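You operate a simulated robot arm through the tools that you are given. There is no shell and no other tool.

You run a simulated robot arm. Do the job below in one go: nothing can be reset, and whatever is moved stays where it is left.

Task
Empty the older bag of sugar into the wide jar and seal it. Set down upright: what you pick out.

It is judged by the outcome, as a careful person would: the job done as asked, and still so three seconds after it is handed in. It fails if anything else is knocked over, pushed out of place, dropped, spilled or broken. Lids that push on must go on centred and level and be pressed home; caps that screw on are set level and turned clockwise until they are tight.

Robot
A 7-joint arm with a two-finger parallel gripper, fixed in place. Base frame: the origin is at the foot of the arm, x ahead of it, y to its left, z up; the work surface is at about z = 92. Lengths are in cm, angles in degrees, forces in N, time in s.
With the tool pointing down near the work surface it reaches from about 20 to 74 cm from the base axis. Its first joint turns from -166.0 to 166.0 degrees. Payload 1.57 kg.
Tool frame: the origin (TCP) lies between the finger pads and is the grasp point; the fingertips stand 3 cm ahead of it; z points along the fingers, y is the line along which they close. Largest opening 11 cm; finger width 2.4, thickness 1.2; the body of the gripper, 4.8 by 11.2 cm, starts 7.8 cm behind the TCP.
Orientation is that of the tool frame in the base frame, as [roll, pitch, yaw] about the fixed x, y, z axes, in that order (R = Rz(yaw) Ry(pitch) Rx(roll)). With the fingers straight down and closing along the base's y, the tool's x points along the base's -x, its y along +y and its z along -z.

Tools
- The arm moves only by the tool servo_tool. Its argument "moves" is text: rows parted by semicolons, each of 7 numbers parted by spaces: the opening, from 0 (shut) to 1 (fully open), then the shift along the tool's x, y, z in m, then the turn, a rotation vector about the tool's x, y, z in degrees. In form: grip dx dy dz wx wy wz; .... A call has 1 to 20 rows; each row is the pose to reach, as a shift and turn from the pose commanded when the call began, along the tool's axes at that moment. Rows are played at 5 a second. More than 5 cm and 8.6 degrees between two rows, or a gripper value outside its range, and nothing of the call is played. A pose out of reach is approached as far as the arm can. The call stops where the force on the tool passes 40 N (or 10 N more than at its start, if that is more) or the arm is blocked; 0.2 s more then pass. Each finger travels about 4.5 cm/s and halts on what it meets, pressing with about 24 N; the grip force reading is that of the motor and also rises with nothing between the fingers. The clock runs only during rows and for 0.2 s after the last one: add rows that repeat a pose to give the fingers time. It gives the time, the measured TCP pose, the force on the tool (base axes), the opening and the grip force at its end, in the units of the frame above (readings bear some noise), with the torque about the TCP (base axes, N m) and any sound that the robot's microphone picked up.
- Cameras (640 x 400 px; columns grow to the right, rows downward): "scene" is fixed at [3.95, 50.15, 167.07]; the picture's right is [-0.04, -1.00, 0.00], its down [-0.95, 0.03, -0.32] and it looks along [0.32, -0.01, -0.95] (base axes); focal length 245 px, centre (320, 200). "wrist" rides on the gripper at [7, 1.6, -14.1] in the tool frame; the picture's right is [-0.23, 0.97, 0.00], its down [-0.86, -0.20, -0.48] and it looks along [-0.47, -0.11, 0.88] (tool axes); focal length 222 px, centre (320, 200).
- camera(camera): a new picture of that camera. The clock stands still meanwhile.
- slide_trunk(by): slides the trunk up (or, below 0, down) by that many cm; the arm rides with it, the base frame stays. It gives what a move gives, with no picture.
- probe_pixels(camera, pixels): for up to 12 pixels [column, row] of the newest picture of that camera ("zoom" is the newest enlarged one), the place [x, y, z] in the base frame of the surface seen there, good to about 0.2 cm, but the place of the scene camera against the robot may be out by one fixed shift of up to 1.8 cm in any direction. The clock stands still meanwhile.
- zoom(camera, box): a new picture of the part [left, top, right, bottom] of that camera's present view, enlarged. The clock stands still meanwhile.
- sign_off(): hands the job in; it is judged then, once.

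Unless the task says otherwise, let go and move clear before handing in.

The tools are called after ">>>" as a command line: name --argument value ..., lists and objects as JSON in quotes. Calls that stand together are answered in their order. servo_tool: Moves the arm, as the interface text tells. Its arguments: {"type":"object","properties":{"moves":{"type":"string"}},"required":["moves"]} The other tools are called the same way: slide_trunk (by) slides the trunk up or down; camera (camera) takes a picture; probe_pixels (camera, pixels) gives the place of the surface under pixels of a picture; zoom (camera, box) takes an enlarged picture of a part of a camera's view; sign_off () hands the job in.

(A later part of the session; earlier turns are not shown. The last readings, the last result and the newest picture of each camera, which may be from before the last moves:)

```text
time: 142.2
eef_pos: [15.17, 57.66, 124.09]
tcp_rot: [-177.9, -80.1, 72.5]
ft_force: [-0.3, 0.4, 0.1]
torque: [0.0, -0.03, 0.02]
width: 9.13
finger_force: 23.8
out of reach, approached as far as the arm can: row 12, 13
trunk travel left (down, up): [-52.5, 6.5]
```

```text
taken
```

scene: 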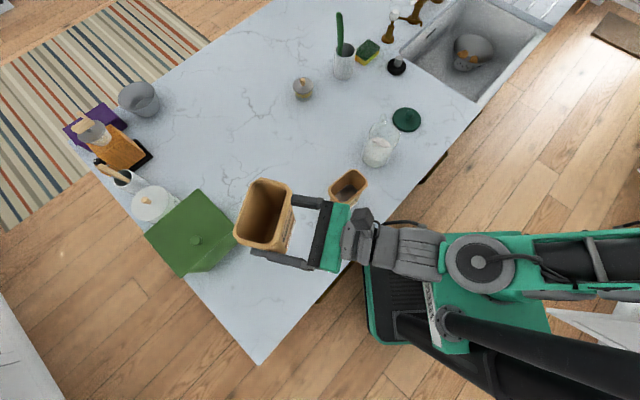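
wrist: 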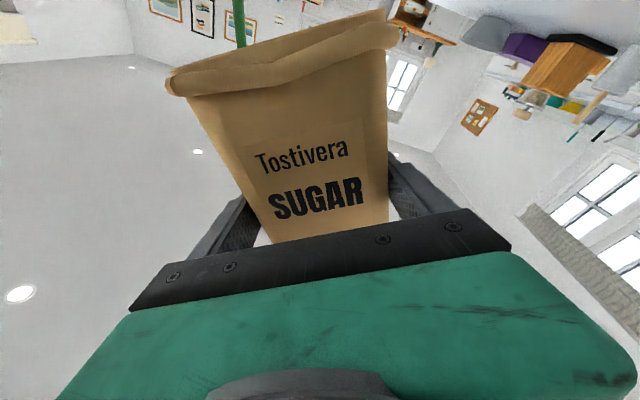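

Bag is over its spot, upright. Lower the trunk 20 cm.

>>> slide_trunk --by -20

>>> camera --camera "wrist"

>>> zoom --camera "scene" --box '[220, 180, 390, 310]'

```text
time: 144.3
eef_pos: [15.24, 57.63, 104.18]
tcp_rot: [-177.8, -80.0, 72.6]
ft_force: [0.4, 0.0, -0.5]
torque: [0.02, -0.03, -0.02]
width: 9.1
finger_force: 23.9
trunk travel left (down, up): [-32.5, 26.5]
```

```text
taken
```

wrist: 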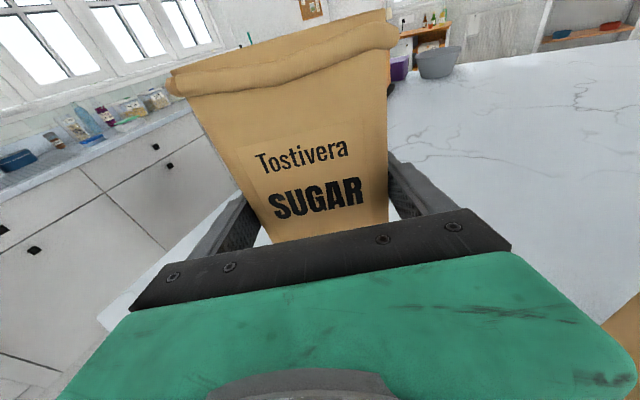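

```text
3.08 times, centred on (305, 245) of scene
```

zoom: 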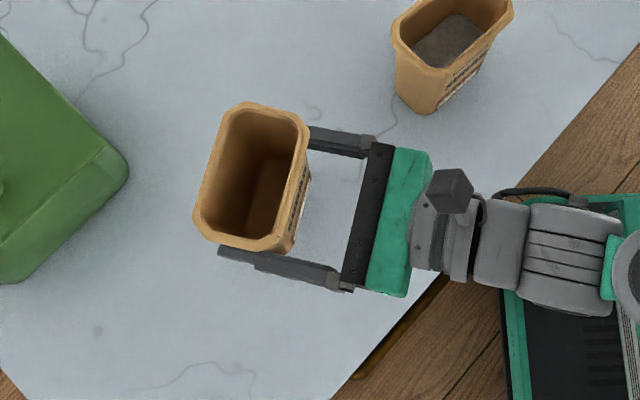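

The bag is visibly empty. Lower it the remaining ~4.7 cm in steps.

>>> servo_tool --moves "0 -0.0148 0 0.0026 0 0 0; 0 -0.0296 0 0.0052 0 0 0; 0 -0.0394 0 0.007 0 0 0; 0 -0.0433 0 0.0077 0 0 0; 0 -0.0433 0 0.0077 0 0 0"

>>> servo_tool --moves "0 -0.001 0 0.0002 0 0 0; 0 -0.002 0 0.0004 0 0 0; 0 -0.002 0 0.0004 0 0 0"

```text
time: 145.5
eef_pos: [15.07, 57.5, 99.71]
tcp_rot: [-177.9, -80.1, 72.6]
ft_force: [0.9, -0.1, -0.7]
torque: [-0.03, 0.01, 0.0]
width: 9.11
finger_force: 24.3
trunk travel left (down, up): [-32.5, 26.5]
```

```text
time: 146.3
eef_pos: [15.08, 57.42, 99.59]
tcp_rot: [-177.9, -80.0, 72.5]
ft_force: [-0.2, -0.4, 0.2]
torque: [0.01, 0.01, -0.04]
width: 9.14
finger_force: 24.1
trunk travel left (down, up): [-32.5, 26.5]
```

>>> servo_tool --moves "0 -0.001 0 0.0002 0 0 0; 0 -0.002 0 0.0004 0 0 0; 0 -0.002 0 0.0004 0 0 0"

>>> servo_tool --moves "0 -0.001 0 0.0002 0 0 0; 0 -0.001 0 0.0002 0 0 0"

```text
time: 147.1
eef_pos: [14.98, 57.65, 99.28]
tcp_rot: [-177.9, -80.2, 72.6]
ft_force: [0.6, -0.1, 2.7]
torque: [-0.11, -0.17, 0.0]
width: 9.14
finger_force: 24.1
trunk travel left (down, up): [-32.5, 26.5]
```

```text
time: 147.7
eef_pos: [14.98, 57.7, 99.31]
tcp_rot: [-177.9, -80.3, 72.4]
ft_force: [0.7, 0.0, 6.3]
torque: [-0.2, -0.26, -0.01]
width: 9.14
finger_force: 24.4
trunk travel left (down, up): [-32.5, 26.5]
```

Bag is on the counter (6 N). Ease off and open slowly.

>>> servo_tool --moves "0 0.0015 0 -0.0003 0 0 0; 0.85 0.0015 0 -0.0003 0 0 0; 0.9 0.0015 0 -0.0003 0 0 0; 1 0.0015 0 -0.0003 0 0 0; 1 0.0015 0 -0.0003 0 0 0; 1 0.0015 0 -0.0003 0 0 0"

>>> camera --camera "wrist"

>>> zoom --camera "scene" --box '[220, 180, 390, 310]'

```text
time: 149.1
eef_pos: [15.15, 57.68, 99.42]
tcp_rot: [-177.9, -80.1, 72.5]
ft_force: [0.0, -0.1, 0.7]
torque: [0.0, 0.03, -0.02]
width: 11.02
finger_force: 0.1
trunk travel left (down, up): [-32.5, 26.5]
```

```text
taken
```

wrist: 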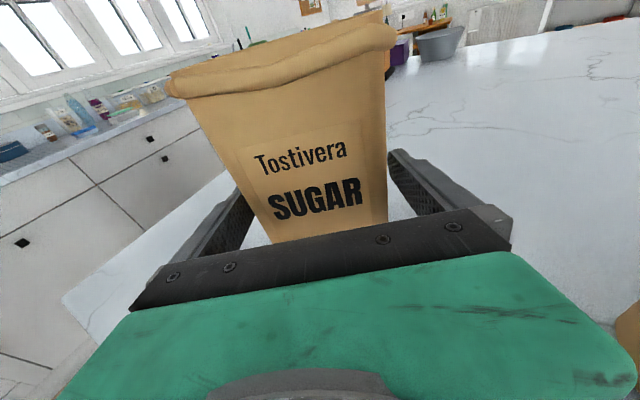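

```text
3.08 times, centred on (305, 245) of scene
```

zoom: 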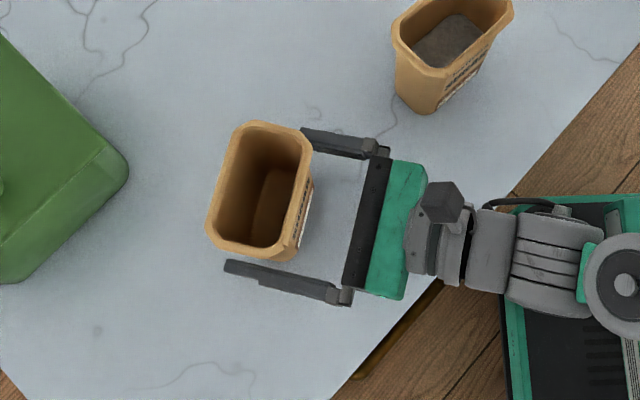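

Released with the bag standing. Retract straight back.

>>> servo_tool --moves "1 -0.0026 0 -0.0148 0 0 0; 1 -0.0052 0 -0.0295 0 0 0; 1 -0.0087 0 -0.0492 0 0 0; 1 -0.0139 0 -0.0788 0 0 0; 1 -0.0191 0 -0.1083 0 0 0; 1 -0.0218 0 -0.1231 0 0 0; 1 -0.0218 0 -0.1231 0 0 0"

>>> camera --camera "wrist"

>>> camera --camera "scene"

```text
time: 150.7
eef_pos: [12.0, 45.51, 99.29]
tcp_rot: [-178.0, -80.1, 72.7]
ft_force: [-0.1, 0.3, -0.5]
torque: [-0.02, 0.02, -0.04]
width: 10.99
finger_force: 0.0
trunk travel left (down, up): [-32.5, 26.5]
```

```text
taken
```

wrist: 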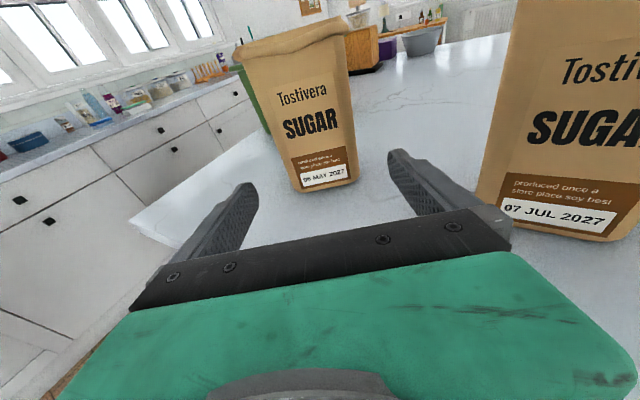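

```text
taken
```

scene: 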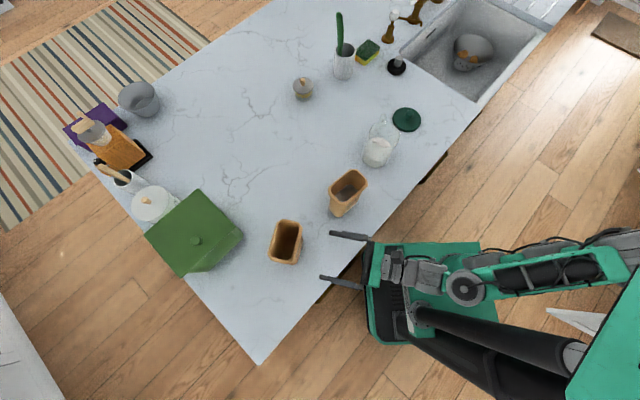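

Bag B stands empty and upright; all else in place. Raise the trunk and return to tool-down for the lid.

>>> slide_trunk --by 22

>>> servo_tool --moves "1 0 0 0 0 -8 0; 1 0 0 0 0 -16 0; 1 0 0 0 0 -24 0; 1 0 0 0 0 -32 0; 1 0 0 0 0 -40 0; 1 0 0 0 0 -48 0; 1 0 0 0 0 -56 0; 1 0 0 0 0 -64 0; 1 0 0 0 0 -72 0; 1 0 0 0 0 -80 0; 1 0 0 0 0 -80 0"

```text
time: 153.1
eef_pos: [12.09, 45.73, 121.13]
tcp_rot: [-177.9, -80.2, 72.7]
ft_force: [-0.3, 0.3, 0.3]
torque: [-0.03, -0.01, -0.01]
width: 11.0
finger_force: 0.0
trunk travel left (down, up): [-54.5, 4.5]
```

```text
time: 155.5
eef_pos: [11.94, 45.53, 120.95]
tcp_rot: [-179.6, -0.1, 74.6]
ft_force: [-0.1, -0.9, 0.5]
torque: [0.01, 0.01, -0.03]
width: 10.99
finger_force: 0.1
out of reach, approached as far as the arm can: row 3, 4, 5, 6, 7, 8
trunk travel left (down, up): [-54.5, 4.5]
```

Tool-down achieved. Rotate the wrist CW by 120° here, then travel to the lid.

>>> servo_tool --moves "1 0 0 0 0 0 8; 1 0 0 0 0 0 16; 1 0 0 0 0 0 24; 1 0 0 0 0 0 32; 1 0 0 0 0 0 40; 1 0 0 0 0 0 48; 1 0 0 0 0 0 56; 1 0 0 0 0 0 64; 1 0 0 0 0 0 72; 1 0 0 0 0 0 80; 1 0 0 0 0 0 88; 1 0 0 0 0 0 96; 1 0 0 0 0 0 104; 1 0 0 0 0 0 112; 1 0 0 0 0 0 120; 1 0 0 0 0 0 120"

```text
time: 158.9
eef_pos: [12.1, 45.7, 121.07]
tcp_rot: [179.8, 0.5, -45.4]
ft_force: [0.6, 0.8, -0.7]
torque: [-0.02, 0.02, -0.03]
width: 10.98
finger_force: 0.1
trunk travel left (down, up): [-54.5, 4.5]
```

>>> servo_tool --moves "1 0.042 -0.0105 0 0 0 6.15; 1 0.084 -0.021 0 0 0 12.3; 1 0.126 -0.0314 0 0 0 18.5; 1 0.168 -0.0418 0 0 0 24.6; 1 0.21 -0.0523 0 0 0 30.8; 1 0.252 -0.0628 0 0 0 36.9; 1 0.294 -0.0732 0 0 0 43.1; 0.9 0.336 -0.0837 0 0 0 49.2; 0.8 0.378 -0.0942 0 0 0 55.4; 0.7 0.42 -0.1046 0 0 0 61.5; 0.6 0.462 -0.1151 0 0 0 67.7; 0.5 0.504 -0.1255 0 0 0 73.8; 0.5 0.546 -0.136 0 0 0 80; 0.5 0.546 -0.136 0 0 0 80"

>>> camera --camera "wrist"

>>> camera --camera "scene"

```text
time: 161.9
eef_pos: [59.83, 16.59, 120.66]
tcp_rot: [179.6, 0.0, -125.4]
ft_force: [0.4, -0.2, -0.1]
torque: [0.03, 0.02, 0.03]
width: 5.5
finger_force: 0.1
trunk travel left (down, up): [-54.5, 4.5]
```

```text
taken
```

wrist: 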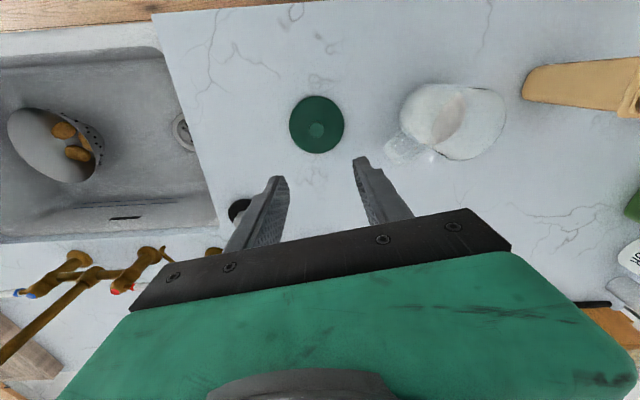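

```text
taken
```

scene: 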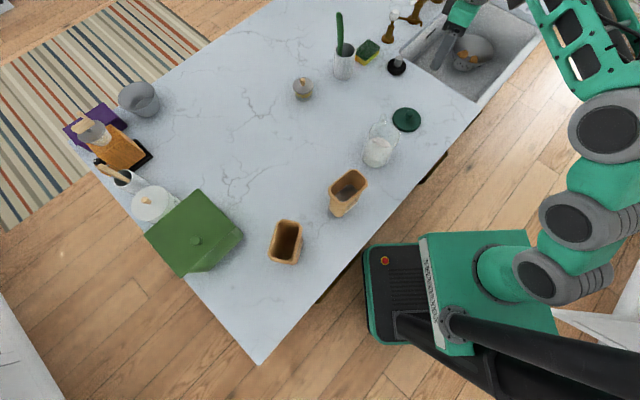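

Above the lid now. Probe the lid/knob and the jar rim for precise centres, and inspect the jar.

>>> probe_pixels --camera "wrist" --pixels '[[316, 129], [309, 130], [323, 130], [290, 124], [343, 124], [317, 98], [318, 151], [505, 110], [470, 158], [425, 85], [470, 85], [445, 150]]'

>>> zoom --camera "wrist" --box '[270, 70, 530, 190]'

>>> zoom --camera "scene" --box '[340, 95, 440, 185]'

```text
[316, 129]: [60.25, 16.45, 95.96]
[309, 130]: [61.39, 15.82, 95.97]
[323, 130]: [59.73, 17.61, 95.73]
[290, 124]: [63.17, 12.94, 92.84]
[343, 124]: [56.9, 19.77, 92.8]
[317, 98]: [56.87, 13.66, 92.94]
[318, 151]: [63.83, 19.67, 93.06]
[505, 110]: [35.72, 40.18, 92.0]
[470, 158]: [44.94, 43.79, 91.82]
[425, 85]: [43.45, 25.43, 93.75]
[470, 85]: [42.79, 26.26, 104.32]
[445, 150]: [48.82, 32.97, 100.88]
```

```text
2.46 times, centred on (400, 130) of wrist
```

zoom: 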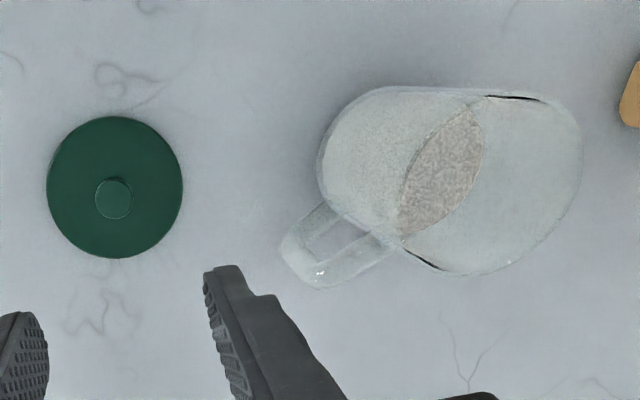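

```text
4.44 times, centred on (390, 140) of scene
```

zoom: 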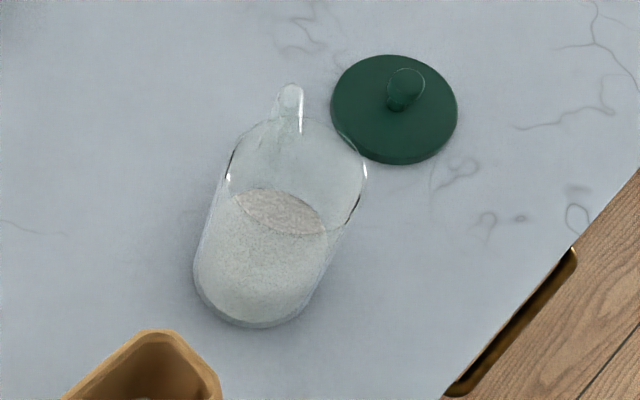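

Knob centre is ≈(60.25,16.5). The jar holds the sugar, with clean counter around. Descend onto the knob.

>>> servo_tool --moves "0.5 -0.0016 -0.004 0.04 0.4 0 0; 0.5 -0.0016 -0.004 0.08 0.4 0 0; 0.5 -0.0016 -0.004 0.12 0.4 0 0; 0.5 -0.0016 -0.004 0.16 0.4 0 0; 0.5 -0.0016 -0.004 0.20 0.4 0 0; 0.5 -0.0016 -0.004 0.225 0.4 0 0; 0.5 -0.0016 -0.004 0.225 0.4 0 0"

>>> camera --camera "wrist"

>>> probe_pixels --camera "wrist" --pixels '[[319, 182], [304, 182], [335, 182], [319, 170], [319, 195]]'

```text
time: 163.5
eef_pos: [60.28, 16.6, 98.03]
tcp_rot: [180.0, 0.0, -125.4]
ft_force: [0.5, -0.7, -0.8]
torque: [0.0, 0.02, 0.01]
width: 5.51
finger_force: 0.0
trunk travel left (down, up): [-54.5, 4.5]
```

```text
taken
```

wrist: 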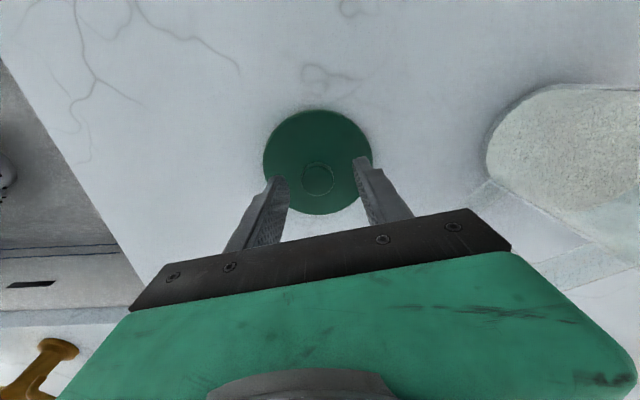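

```text
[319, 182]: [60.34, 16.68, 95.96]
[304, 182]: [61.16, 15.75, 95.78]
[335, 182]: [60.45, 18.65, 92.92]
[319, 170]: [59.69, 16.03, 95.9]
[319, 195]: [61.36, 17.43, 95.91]
```

Perfectly centred. Descend 1.2 cm and close.

>>> servo_tool --moves "0.5 0 0 0.006 0 0 0; 0.5 0 0 0.012 0 0 0; 0.5 0 0 0.012 0 0 0; 0.3 0 0 0.012 0 0 0; 0 0 0 0.012 0 0 0; 0 0 0 0.012 0 0 0; 0 0 0 0.012 0 0 0; 0 0 0 0.012 0 0 0"

>>> servo_tool --moves "0 0 0 -0.02 0 0 0; 0 0 0 -0.06 0 0 0; 0 0 0 -0.10 0 0 0; 0 0 0 -0.14 0 0 0; 0 0 0 -0.18 0 0 0; 0 0 0 -0.20 0 0 0; 0 0 0 -0.20 0 0 0"

>>> camera --camera "wrist"

```text
time: 165.3
eef_pos: [60.31, 16.39, 96.9]
tcp_rot: [-180.0, -0.1, -125.3]
ft_force: [-0.6, -0.6, 0.3]
torque: [-0.01, -0.01, 0.02]
width: 2.54
finger_force: 24.0
trunk travel left (down, up): [-54.5, 4.5]
```

```text
time: 166.9
eef_pos: [60.59, 16.4, 117.06]
tcp_rot: [-179.9, -0.1, -125.3]
ft_force: [-0.4, 0.2, -0.7]
torque: [0.03, -0.04, 0.01]
width: 2.5
finger_force: 24.0
trunk travel left (down, up): [-54.5, 4.5]
```

```text
taken
```

wrist: 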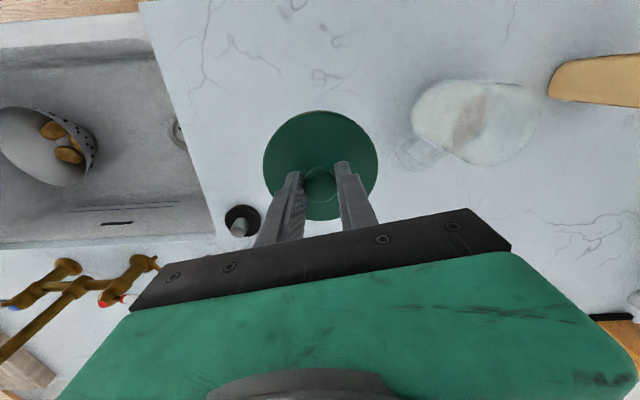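

Lid held level at 2.5 cm grip. Carry it over the jar at height (seated TCP reference was about (45.5,29.45), z 110.2).

>>> servo_tool --moves "0 -0.004 0.039 0 0 0 0; 0 -0.008 0.078 0 0 0 0; 0 -0.012 0.118 0 0 0 0; 0 -0.016 0.157 0 0 0 0; 0 -0.0199 0.196 0 0 0 0; 0 -0.0199 0.196 0 0 0 0; 0 -0.0199 0.196 0 0 0 0"

>>> servo_tool --moves "0 0 0 0 0 0 0"

>>> camera --camera "wrist"

>>> zoom --camera "scene" --box '[345, 80, 435, 170]'

```text
time: 168.5
eef_pos: [45.43, 29.45, 117.24]
tcp_rot: [-180.0, 0.0, -125.3]
ft_force: [0.2, 0.1, -1.0]
torque: [0.01, 0.03, -0.01]
width: 2.53
finger_force: 24.4
trunk travel left (down, up): [-54.5, 4.5]
```

```text
time: 168.9
eef_pos: [45.47, 29.39, 117.22]
tcp_rot: [180.0, -0.1, -125.3]
ft_force: [0.0, 0.3, -0.1]
torque: [0.02, -0.01, 0.04]
width: 2.53
finger_force: 23.7
trunk travel left (down, up): [-54.5, 4.5]
```

```text
taken
```

wrist: 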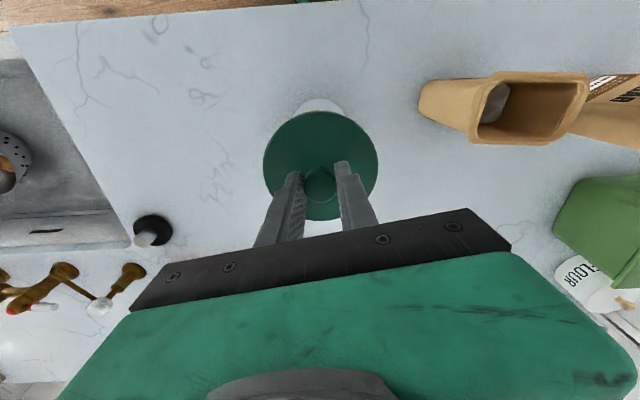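

```text
4.44 times, centred on (390, 125) of scene
```

zoom: 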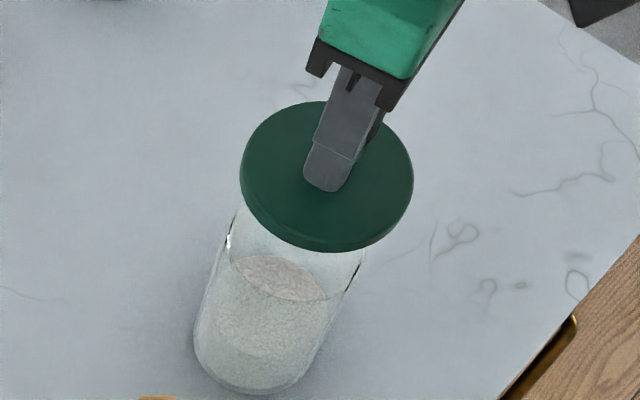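

Nearly aligned. Measure the lid's offset in the hand with a zoom and probes before lowering.

>>> zoom --camera "wrist" --box '[250, 90, 390, 230]'

>>> probe_pixels --camera "wrist" --pixels '[[320, 184], [320, 172], [265, 165], [376, 165], [320, 115], [320, 216], [270, 145], [370, 140], [320, 105]]'

```text
2.86 times, centred on (320, 160) of wrist
```

zoom: 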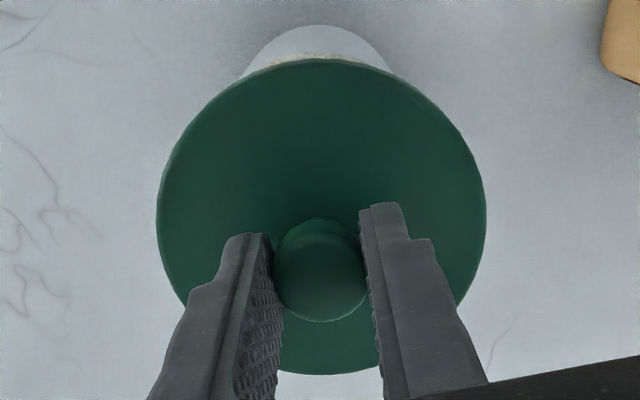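

```text
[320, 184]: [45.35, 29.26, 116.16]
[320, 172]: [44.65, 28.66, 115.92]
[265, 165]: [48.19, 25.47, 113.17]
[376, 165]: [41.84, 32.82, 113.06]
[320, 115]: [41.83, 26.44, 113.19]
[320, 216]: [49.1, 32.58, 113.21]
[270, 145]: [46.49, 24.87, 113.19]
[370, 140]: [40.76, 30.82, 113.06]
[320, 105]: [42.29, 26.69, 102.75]
```

Knob comparison suggests shifting the lid about (+0.27, +0.18) cm. Apply that and lower to about 1 cm above seating.

>>> servo_tool --moves "0 -0.003 -0.0012 0.01 0 0 0; 0 -0.003 -0.0012 0.03 0 0 0; 0 -0.003 -0.0012 0.05 0 0 0; 0 -0.003 -0.0012 0.059 0 0 0; 0 -0.003 -0.0012 0.059 0 0 0"

>>> zoom --camera "scene" --box '[355, 110, 415, 170]'

>>> zoom --camera "wrist" --box '[250, 80, 390, 220]'

```text
time: 170.1
eef_pos: [45.89, 29.65, 111.14]
tcp_rot: [-180.0, 0.0, -125.3]
ft_force: [-0.1, 1.0, -0.3]
torque: [0.01, 0.0, -0.01]
width: 2.51
finger_force: 23.6
trunk travel left (down, up): [-54.5, 4.5]
```

```text
6.67 times, centred on (385, 140) of scene
```

zoom: 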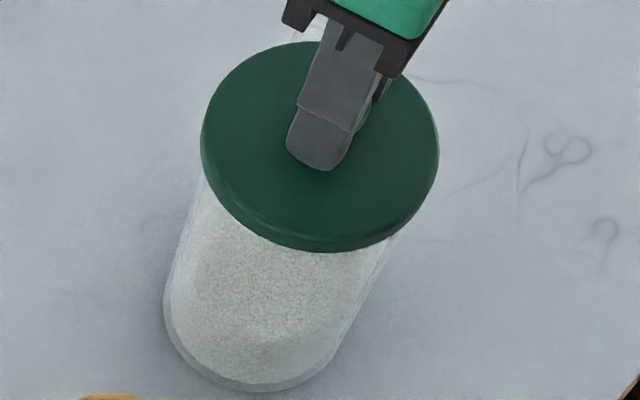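

```text
2.86 times, centred on (320, 150) of wrist
```

zoom: 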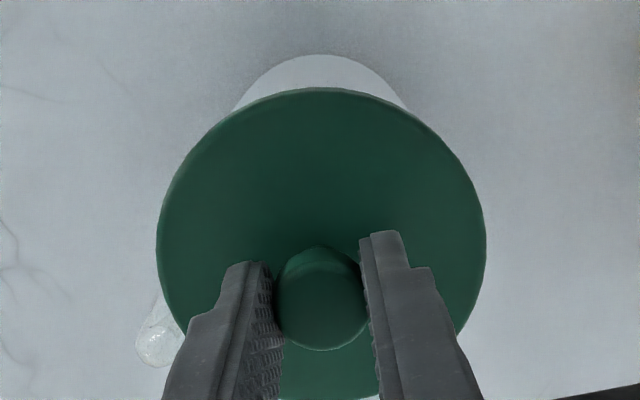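

The lid is about 1 cm above its seat. Check centring more finely with tight zooms of lid and jar edges.

>>> zoom --camera "wrist" --box '[290, 95, 350, 125]'

>>> zoom --camera "scene" --box '[365, 125, 405, 150]'

>>> camera --camera "wrist"

>>> probe_pixels --camera "wrist" --pixels '[[266, 168], [375, 168], [320, 113], [320, 187], [321, 103], [300, 106], [342, 106], [320, 216]]'

```text
10.67 times, centred on (320, 110) of wrist
```

zoom: 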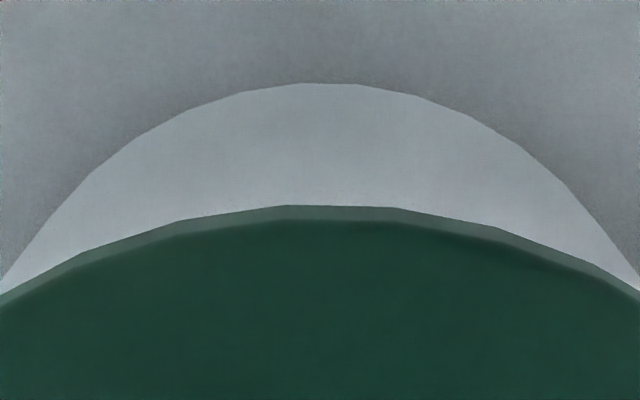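

```text
16.00 times, centred on (385, 138) of scene
```

zoom: 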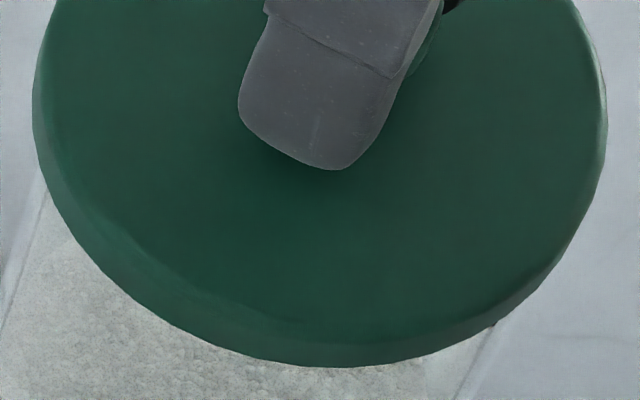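

```text
taken
```

wrist: 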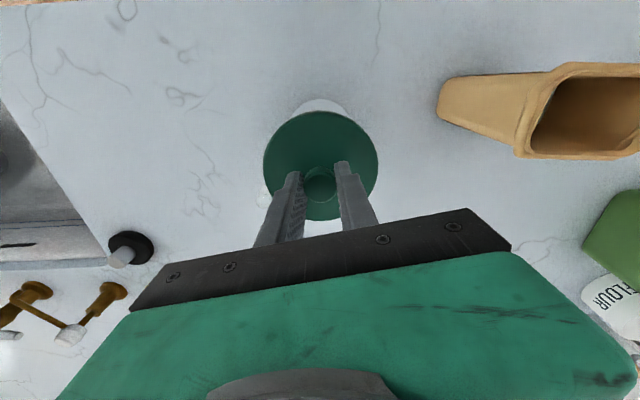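

```text
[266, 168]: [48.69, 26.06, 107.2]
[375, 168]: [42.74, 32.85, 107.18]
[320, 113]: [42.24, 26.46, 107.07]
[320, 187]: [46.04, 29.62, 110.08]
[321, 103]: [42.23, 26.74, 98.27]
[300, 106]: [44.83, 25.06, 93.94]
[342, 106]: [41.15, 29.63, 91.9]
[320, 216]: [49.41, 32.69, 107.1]
```

Lateral symmetry in the wrist view is excellent (lid and jar both centred at column 320) and probes agree within 0.1 cm. Lower gently onto the rim.

>>> servo_tool --moves "0 0 0 0.002 0 0 0; 0 0 0 0.004 0 0 0; 0 0 0 0.006 0 0 0; 0 0 0 0.006 0 0 0"

>>> servo_tool --moves "0 0 0 0.001 0 0 0; 0 0 0 0.002 0 0 0; 0 0 0 0.002 0 0 0"

```text
time: 171.1
eef_pos: [45.84, 29.62, 110.52]
tcp_rot: [179.9, 0.0, -125.3]
ft_force: [0.5, 0.1, -0.2]
torque: [0.02, -0.03, 0.0]
width: 2.52
finger_force: 23.6
trunk travel left (down, up): [-54.5, 4.5]
```

```text
time: 171.9
eef_pos: [45.85, 29.63, 110.55]
tcp_rot: [-179.9, 0.2, -125.3]
ft_force: [0.0, -1.9, 7.6]
torque: [0.13, -0.17, -0.03]
width: 2.51
finger_force: 24.3
trunk travel left (down, up): [-54.5, 4.5]
```

Contact at 7.6 N with a small torque hinting the lid sits a touch toward +x/+y. Lift slightly, shift 0.16 cm back, and re-seat.

>>> servo_tool --moves "0 0 0 -0.004 0 0 0; 0 0.0015 -0.0005 -0.004 0 0 0; 0 0.0015 -0.0005 -0.002 0 0 0; 0 0.0015 -0.0005 -0.001 0 0 0; 0 0.0015 -0.0005 0 0 0 0; 0 0.0015 -0.0005 0 0 0 0"

```text
time: 173.3
eef_pos: [45.91, 29.48, 110.5]
tcp_rot: [-180.0, 0.1, -125.3]
ft_force: [-1.1, 0.4, 4.9]
torque: [0.22, -0.09, 0.02]
width: 2.53
finger_force: 23.7
trunk travel left (down, up): [-54.5, 4.5]
```

Force is small and off-edge; press further in small steps and watch for the snap.

>>> servo_tool --moves "0 0 0 0.001 0 0 0; 0 0 0 0.002 0 0 0; 0 0 0 0.003 0 0 0; 0 0 0 0.003 0 0 0"

>>> zoom --camera "scene" --box '[355, 110, 415, 170]'

```text
time: 174.3
eef_pos: [45.78, 29.43, 110.43]
tcp_rot: [-180.0, 0.4, -125.3]
ft_force: [0.2, 1.1, 27.5]
torque: [0.03, -0.01, -0.03]
width: 2.53
finger_force: 24.1
trunk travel left (down, up): [-54.5, 4.5]
```

```text
6.67 times, centred on (385, 140) of scene
```

zoom: 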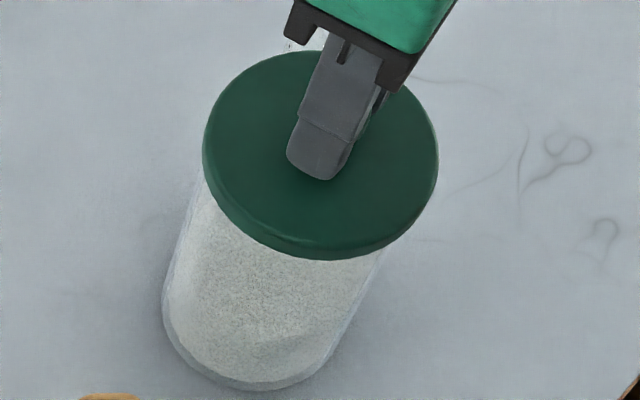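

The lid sits flat and centred (outline 203–438 matches the original) but ~0.2 cm high at 27 N, no snap yet. Press harder.

>>> servo_tool --moves "0 0 0 0.001 0 0 0; 0 0 0 0.002 0 0 0; 0 0 0 0.003 0 0 0; 0 0 0 0.004 0 0 0; 0 0 0 0.004 0 0 0"

```text
time: 175.5
eef_pos: [45.68, 29.29, 110.0]
tcp_rot: [-179.9, 0.1, -125.3]
ft_force: [6.5, 2.2, 28.8]
torque: [0.15, -0.24, 0.01]
width: 2.53
finger_force: 23.9
trunk travel left (down, up): [-54.5, 4.5]
```

>>> zoom --camera "scene" --box '[355, 110, 415, 170]'

>>> camera --camera "wrist"

>>> probe_pixels --camera "wrist" --pixels '[[266, 168], [375, 168], [320, 118], [320, 187], [320, 216], [285, 130], [355, 130]]'

```text
6.67 times, centred on (385, 140) of scene
```

zoom: 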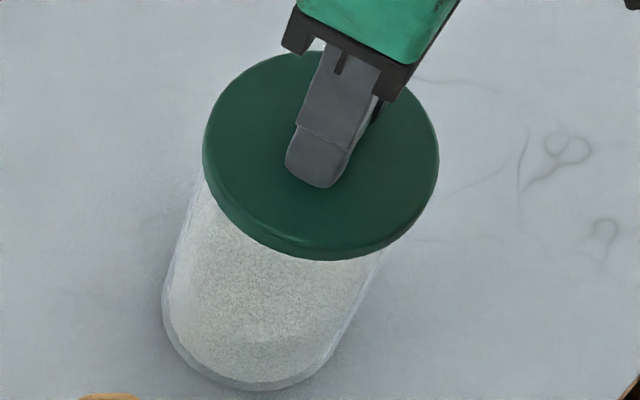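

```text
taken
```

wrist: 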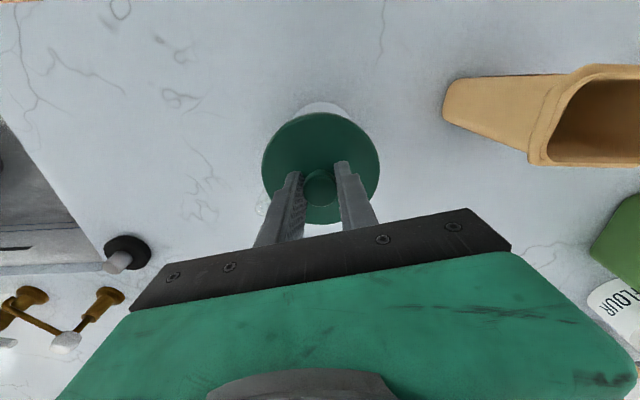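

```text
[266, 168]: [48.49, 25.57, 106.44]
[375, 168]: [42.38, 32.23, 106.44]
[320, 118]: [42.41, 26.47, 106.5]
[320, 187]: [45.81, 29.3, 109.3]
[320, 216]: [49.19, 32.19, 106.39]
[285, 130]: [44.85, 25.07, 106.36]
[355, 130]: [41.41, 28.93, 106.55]
```

The lid top is at z≈106.45, equal to its original seated height, but no snap was heard and the fingers slipped on the knob. I'll ease the load, release, and press from above with closed fingers on the knob.

>>> servo_tool --moves "0 0 0 -0.0015 0 0 0; 0 0 0 -0.003 0 0 0; 0 0 0 -0.003 0 0 0"

```text
time: 176.3
eef_pos: [45.78, 29.34, 109.98]
tcp_rot: [179.9, -0.1, -125.3]
ft_force: [2.3, 3.4, 8.0]
torque: [0.17, -0.08, 0.05]
width: 2.53
finger_force: 24.5
trunk travel left (down, up): [-54.5, 4.5]
```

>>> servo_tool --moves "0.1 0 0 -0.001 0 0 0; 0.25 0 0 -0.001 0 0 0; 0.45 0 0 -0.001 0 0 0; 0.5 0 0 -0.001 0 0 0; 0.5 0 0 -0.02 0 0 0; 0.5 0 0 -0.05 0 0 0; 0.5 0 0 -0.08 0 0 0; 0.5 0 0 -0.08 0 0 0"

>>> zoom --camera "scene" --box '[355, 110, 415, 170]'

>>> camera --camera "wrist"

```text
time: 178.1
eef_pos: [45.67, 29.36, 118.0]
tcp_rot: [180.0, 0.1, -125.2]
ft_force: [0.6, -0.6, 0.1]
torque: [0.0, -0.01, 0.01]
width: 5.48
finger_force: 0.1
trunk travel left (down, up): [-54.5, 4.5]
heard: snap
```

```text
6.67 times, centred on (385, 140) of scene
```

zoom: 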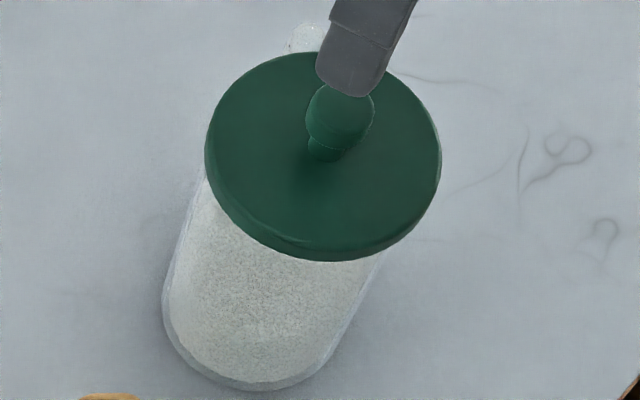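

```text
taken
```

wrist: 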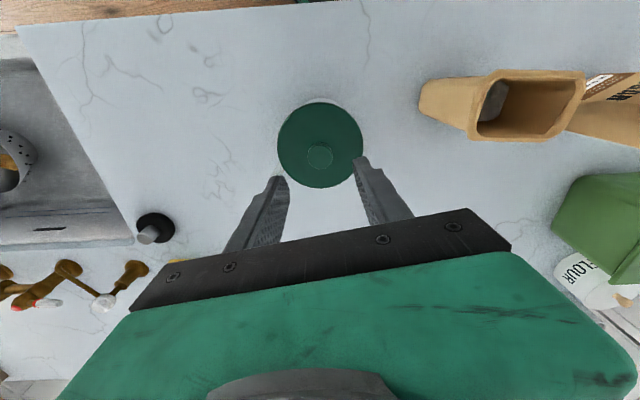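

A "snap" was heard during release. To be sure it is pressed home, I'll press straight down on the knob with closed fingers; first locate the knob.

>>> probe_pixels --camera "wrist" --pixels '[[320, 156], [310, 156], [330, 156], [320, 149], [320, 164], [282, 150], [358, 150], [320, 107], [320, 185], [300, 120], [340, 120]]'

>>> zoom --camera "wrist" --box '[265, 90, 375, 200]'

```text
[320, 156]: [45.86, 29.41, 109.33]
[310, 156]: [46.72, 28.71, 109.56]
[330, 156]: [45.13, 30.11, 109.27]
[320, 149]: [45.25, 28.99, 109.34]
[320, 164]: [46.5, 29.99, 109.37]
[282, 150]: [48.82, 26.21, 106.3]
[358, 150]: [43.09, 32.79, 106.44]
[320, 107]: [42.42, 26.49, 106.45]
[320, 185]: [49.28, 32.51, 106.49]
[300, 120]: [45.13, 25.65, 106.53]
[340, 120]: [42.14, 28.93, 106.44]
```

```text
3.64 times, centred on (320, 145) of wrist
```

zoom: 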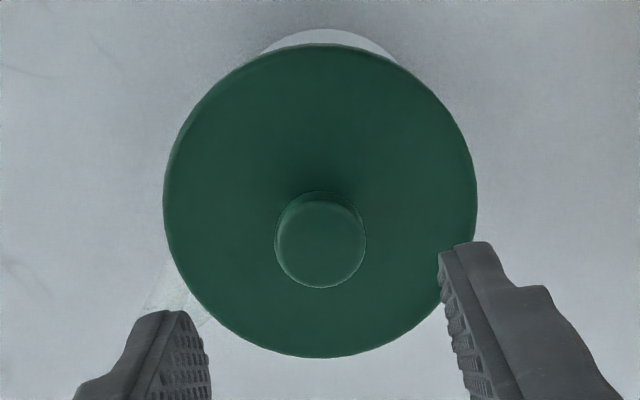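

Lid centre (45.9,29.5) and level, matching its original seat. Close the fingers and press down on the knob.

>>> servo_tool --moves "0.2 -0.002 -0.001 0 0 0 0; 0 -0.002 -0.001 0 0 0 0; 0 -0.002 -0.001 0 0 0 0; 0 -0.002 -0.001 0.02 0 0 0; 0 -0.002 -0.001 0.04 0 0 0; 0 -0.002 -0.001 0.05 0 0 0; 0 -0.002 -0.001 0.05 0 0 0"

>>> servo_tool --moves "0 0 0 0.002 0 0 0; 0 0 0 0.004 0 0 0; 0 0 0 0.006 0 0 0; 0 0 0 0.008 0 0 0; 0 0 0 0.009 0 0 0; 0 0 0 0.01 0 0 0; 0 0 0 0.011 0 0 0; 0 0 0 0.012 0 0 0; 0 0 0 0.013 0 0 0"

```text
time: 179.7
eef_pos: [45.99, 29.52, 112.93]
tcp_rot: [179.9, 0.1, -125.2]
ft_force: [-0.1, 0.4, 0.5]
torque: [0.02, -0.02, -0.03]
width: 0.0
finger_force: 21.6
trunk travel left (down, up): [-54.5, 4.5]
```

```text
time: 181.3
eef_pos: [46.08, 29.56, 112.53]
tcp_rot: [-179.8, 0.8, -125.2]
ft_force: [-2.6, -2.8, 11.7]
torque: [-0.11, 0.11, 0.0]
width: 0.0
finger_force: 21.6
trunk travel left (down, up): [-54.5, 4.5]
stopped in row 8: the force on the tool passed its limit at 42 N (the readings are from after the stop); the commanded pose is now the measured one
```

Pressed to 42 N on the knob with no further travel, so the lid is home. Raise and inspect.

>>> servo_tool --moves "0 0 0 -0.02 0 0 0; 0 0 0 -0.055 0 0 0; 0 0 0 -0.055 0 0 0"

>>> zoom --camera "scene" --box '[355, 110, 415, 170]'

>>> camera --camera "wrist"

>>> probe_pixels --camera "wrist" --pixels '[[282, 150], [358, 150], [320, 110], [300, 122], [340, 122], [290, 170], [352, 168]]'

```text
time: 182.1
eef_pos: [45.83, 29.54, 117.99]
tcp_rot: [-179.9, 0.4, -125.3]
ft_force: [1.3, -0.6, 0.1]
torque: [0.0, 0.02, 0.02]
width: 0.0
finger_force: 21.1
trunk travel left (down, up): [-54.5, 4.5]
```

```text
6.67 times, centred on (385, 140) of scene
```

zoom: 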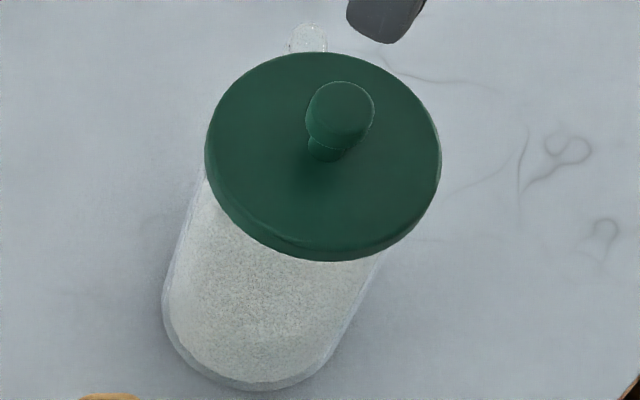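

```text
taken
```

wrist: 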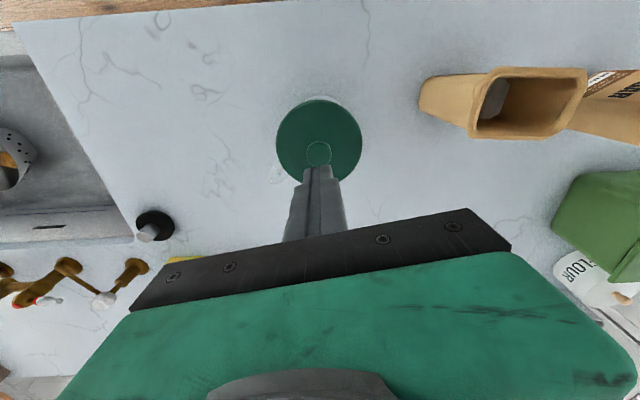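

```text
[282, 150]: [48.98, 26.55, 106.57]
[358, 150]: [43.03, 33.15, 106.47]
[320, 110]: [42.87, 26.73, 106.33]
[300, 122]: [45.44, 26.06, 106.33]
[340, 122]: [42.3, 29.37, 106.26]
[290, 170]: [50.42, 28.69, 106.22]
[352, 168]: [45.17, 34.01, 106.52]
```

The lid looks level and centred. To confirm it has latched, I'll regrip the knob and give a very light 1 mm tug, watching the force.

>>> servo_tool --moves "0.3 0 0 0 0 0 0; 0.5 0 0 0 0 0 0; 0.5 0 0 0 0 0 0; 0.5 0 0 0.03 0 0 0; 0.5 0 0 0.06 0 0 0; 0.5 0 0 0.076 0 0 0; 0.5 0 0 0.076 0 0 0; 0.3 0 0 0.076 0 0 0; 0 0 0 0.076 0 0 0; 0 0 0 0.076 0 0 0; 0 0 0 0.076 0 0 0; 0 0 0 0.076 0 0 0"

>>> servo_tool --moves "0 0 0 -0.0005 0 0 0; 0 0 0 -0.001 0 0 0; 0 0 0 -0.001 0 0 0"

```text
time: 184.7
eef_pos: [46.19, 29.67, 110.13]
tcp_rot: [-179.8, 0.5, -125.3]
ft_force: [-0.4, 0.5, -0.4]
torque: [-0.01, 0.06, 0.0]
width: 2.52
finger_force: 24.3
trunk travel left (down, up): [-54.5, 4.5]
```

```text
time: 185.5
eef_pos: [46.12, 29.71, 110.26]
tcp_rot: [-179.7, 0.5, -125.3]
ft_force: [0.3, 0.0, 0.3]
torque: [0.0, 0.04, 0.0]
width: 2.52
finger_force: 24.0
trunk travel left (down, up): [-54.5, 4.5]
heard: snap
```

The tug produced a snap – so it had been latched and my tug popped it loose. I'll check the lid's centring now and press it home again, without tugging afterwards.

>>> camera --camera "wrist"

>>> probe_pixels --camera "wrist" --pixels '[[266, 168], [375, 168], [320, 118], [320, 187], [320, 216], [285, 130], [355, 130]]'

>>> zoom --camera "scene" --box '[355, 110, 415, 170]'

>>> zoom --camera "wrist" --box '[290, 95, 350, 125]'

```text
taken
```

wrist: 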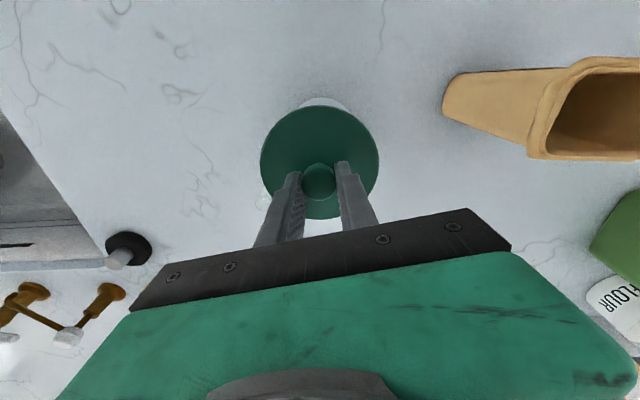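

```text
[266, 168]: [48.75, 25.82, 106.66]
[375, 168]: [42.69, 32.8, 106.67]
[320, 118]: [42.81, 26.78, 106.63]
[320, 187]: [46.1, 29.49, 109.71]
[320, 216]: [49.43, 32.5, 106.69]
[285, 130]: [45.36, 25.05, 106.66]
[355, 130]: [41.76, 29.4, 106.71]
```

```text
6.67 times, centred on (385, 140) of scene
```

zoom: 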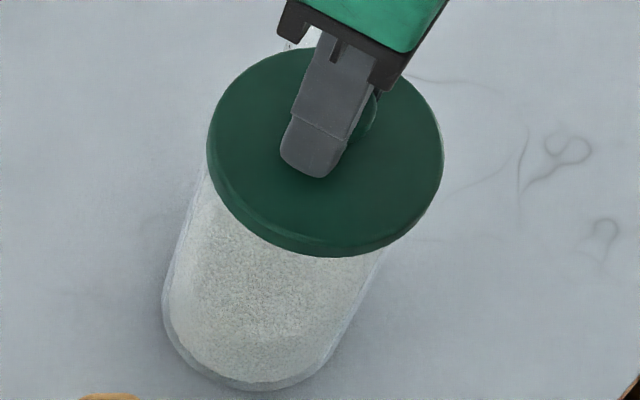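

```text
10.67 times, centred on (320, 110) of wrist
```

zoom: 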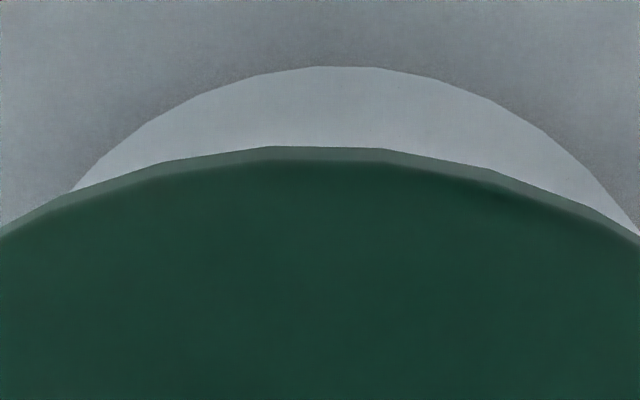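

Lid top reads 106.67 (vs 106.45 when home), so height tells latching. Scene and wrist both say the lid is ~0.2 cm off along tool −y; lift slightly, shift +0.2 cm in y, and re-seat.

>>> servo_tool --moves "0 0 0 -0.004 0 0 0; 0 0 0.002 -0.004 0 0 0; 0 0 0.002 -0.004 0 0 0"

>>> zoom --camera "wrist" --box '[290, 95, 350, 125]'

>>> zoom --camera "scene" --box '[355, 110, 415, 170]'

```text
time: 186.3
eef_pos: [45.8, 29.78, 110.81]
tcp_rot: [-179.8, 0.5, -125.2]
ft_force: [-0.9, 0.8, -0.9]
torque: [0.0, -0.03, 0.01]
width: 2.52
finger_force: 23.9
trunk travel left (down, up): [-54.5, 4.5]
```

```text
10.67 times, centred on (320, 110) of wrist
```

zoom: 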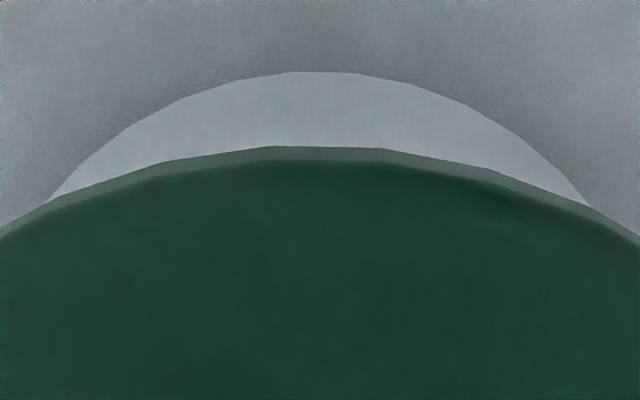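

```text
6.67 times, centred on (385, 140) of scene
```

zoom: 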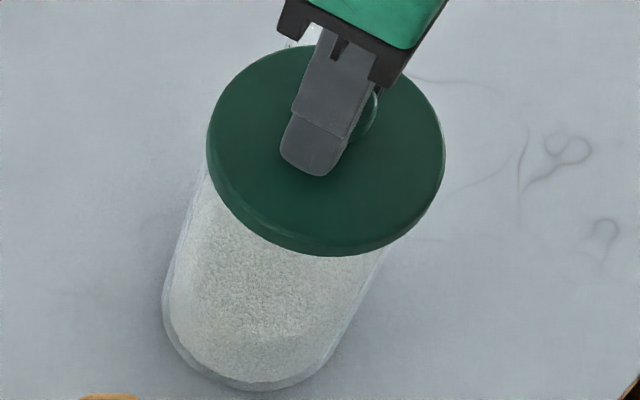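

Both views now show good centring. Correct the 0.5° tilt, lower, and press.

>>> servo_tool --moves "0 0 0 0 -0.2 0.5 0; 0 0 0 0.002 -0.2 0.5 0; 0 0 0 0.004 -0.2 0.5 0; 0 0 0 0.005 -0.2 0.5 0; 0 0 0 0.006 -0.2 0.5 0; 0 0 0 0.007 -0.2 0.5 0; 0 0 0 0.007 -0.2 0.5 0"

>>> servo_tool --moves "0 0 0 0.001 0 0 0; 0 0 0 0.002 0 0 0; 0 0 0 0.003 0 0 0; 0 0 0 0.003 0 0 0"

```text
time: 187.9
eef_pos: [45.88, 29.76, 110.21]
tcp_rot: [179.9, 0.0, -125.3]
ft_force: [1.2, 2.1, 5.1]
torque: [0.03, -0.11, 0.02]
width: 2.53
finger_force: 24.0
trunk travel left (down, up): [-54.5, 4.5]
heard: snap
```

```text
time: 188.9
eef_pos: [45.82, 29.84, 110.21]
tcp_rot: [-179.9, 0.4, -125.2]
ft_force: [0.9, 4.6, 30.2]
torque: [0.01, 0.02, 0.0]
width: 2.53
finger_force: 24.0
trunk travel left (down, up): [-54.5, 4.5]
```

A snap was heard as it went on, then pressed to 30 N with no torque: latched. Ease the load while keeping slight downward force.

>>> servo_tool --moves "0 0 0 -0.001 0 0 0; 0 0 0 -0.002 0 0 0; 0 0 0 -0.002 0 0 0"

>>> camera --camera "wrist"

>>> probe_pixels --camera "wrist" --pixels '[[266, 168], [375, 168], [320, 118], [320, 216], [285, 130], [355, 130]]'

```text
time: 189.7
eef_pos: [45.87, 29.81, 110.0]
tcp_rot: [-180.0, 0.2, -125.3]
ft_force: [2.9, 8.9, 22.8]
torque: [0.4, -0.22, -0.02]
width: 2.52
finger_force: 24.0
trunk travel left (down, up): [-54.5, 4.5]
```

```text
taken
```

wrist: 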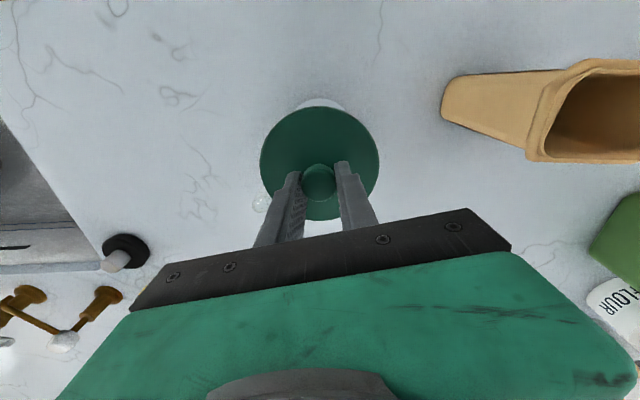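

```text
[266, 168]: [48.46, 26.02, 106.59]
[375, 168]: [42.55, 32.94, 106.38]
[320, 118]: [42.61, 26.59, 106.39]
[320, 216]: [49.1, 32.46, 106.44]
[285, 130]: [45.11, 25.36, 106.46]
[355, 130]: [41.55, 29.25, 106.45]
```

Lid top is back at 106.45 (home). Trim off the lateral and downward load before opening.

>>> servo_tool --moves "0 -0.0005 0.0003 -0.001 0 0 0; 0 -0.001 0.0005 -0.002 0 0 0; 0 -0.001 0.0005 -0.002 0 0 0"

```text
time: 190.5
eef_pos: [45.83, 29.77, 110.01]
tcp_rot: [179.8, -0.3, -125.4]
ft_force: [1.7, 1.6, 3.8]
torque: [0.02, -0.02, -0.02]
width: 2.5
finger_force: 23.6
trunk travel left (down, up): [-54.5, 4.5]
```

Loads are now small (≈2 N lateral, 4 N down). Open the fingers in place.

>>> servo_tool --moves "0.3 0 0 0 0 0 0; 0.4 0 0 0 0 0 0; 0.5 0 0 0 0 0 0; 0.5 0 0 0 0 0 0; 0.5 0 0 0 0 0 0"

>>> servo_tool --moves "0.5 0 0 -0.02 0 0 0; 0.5 0 0 -0.05 0 0 0; 0.5 0 0 -0.08 0 0 0; 0.5 0 0 -0.08 0 0 0"

>>> camera --camera "wrist"

>>> probe_pixels --camera "wrist" --pixels '[[282, 150], [358, 150], [320, 110], [300, 122], [340, 122], [290, 170], [320, 156]]'

>>> zoom --camera "scene" --box '[355, 110, 415, 170]'

```text
time: 191.7
eef_pos: [45.91, 30.0, 110.11]
tcp_rot: [-179.9, 0.1, -125.4]
ft_force: [0.6, -0.2, 0.1]
torque: [0.02, 0.01, -0.01]
width: 5.5
finger_force: 0.2
trunk travel left (down, up): [-54.5, 4.5]
```

```text
time: 192.7
eef_pos: [45.92, 29.81, 118.08]
tcp_rot: [180.0, 0.0, -125.3]
ft_force: [-0.3, -0.3, -0.1]
torque: [0.0, 0.01, 0.01]
width: 5.5
finger_force: 0.0
trunk travel left (down, up): [-54.5, 4.5]
```

```text
taken
```

wrist: 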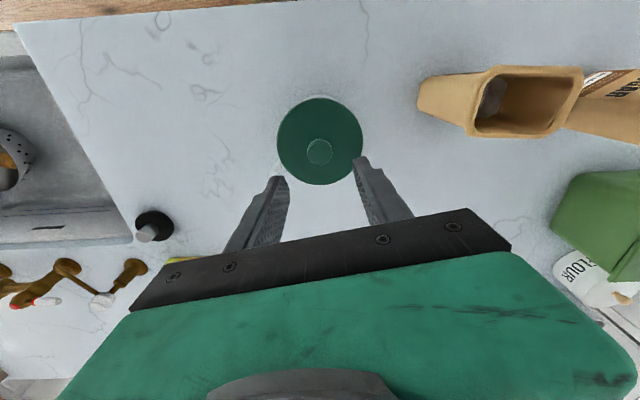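

```text
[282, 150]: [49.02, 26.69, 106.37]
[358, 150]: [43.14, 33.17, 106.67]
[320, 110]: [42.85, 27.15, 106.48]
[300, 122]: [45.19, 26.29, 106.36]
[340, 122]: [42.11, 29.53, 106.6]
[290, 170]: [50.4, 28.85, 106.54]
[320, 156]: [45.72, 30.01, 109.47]
```

```text
6.67 times, centred on (385, 140) of scene
```

zoom: 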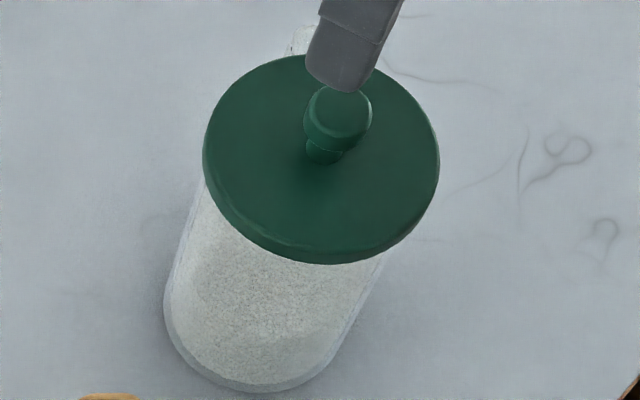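

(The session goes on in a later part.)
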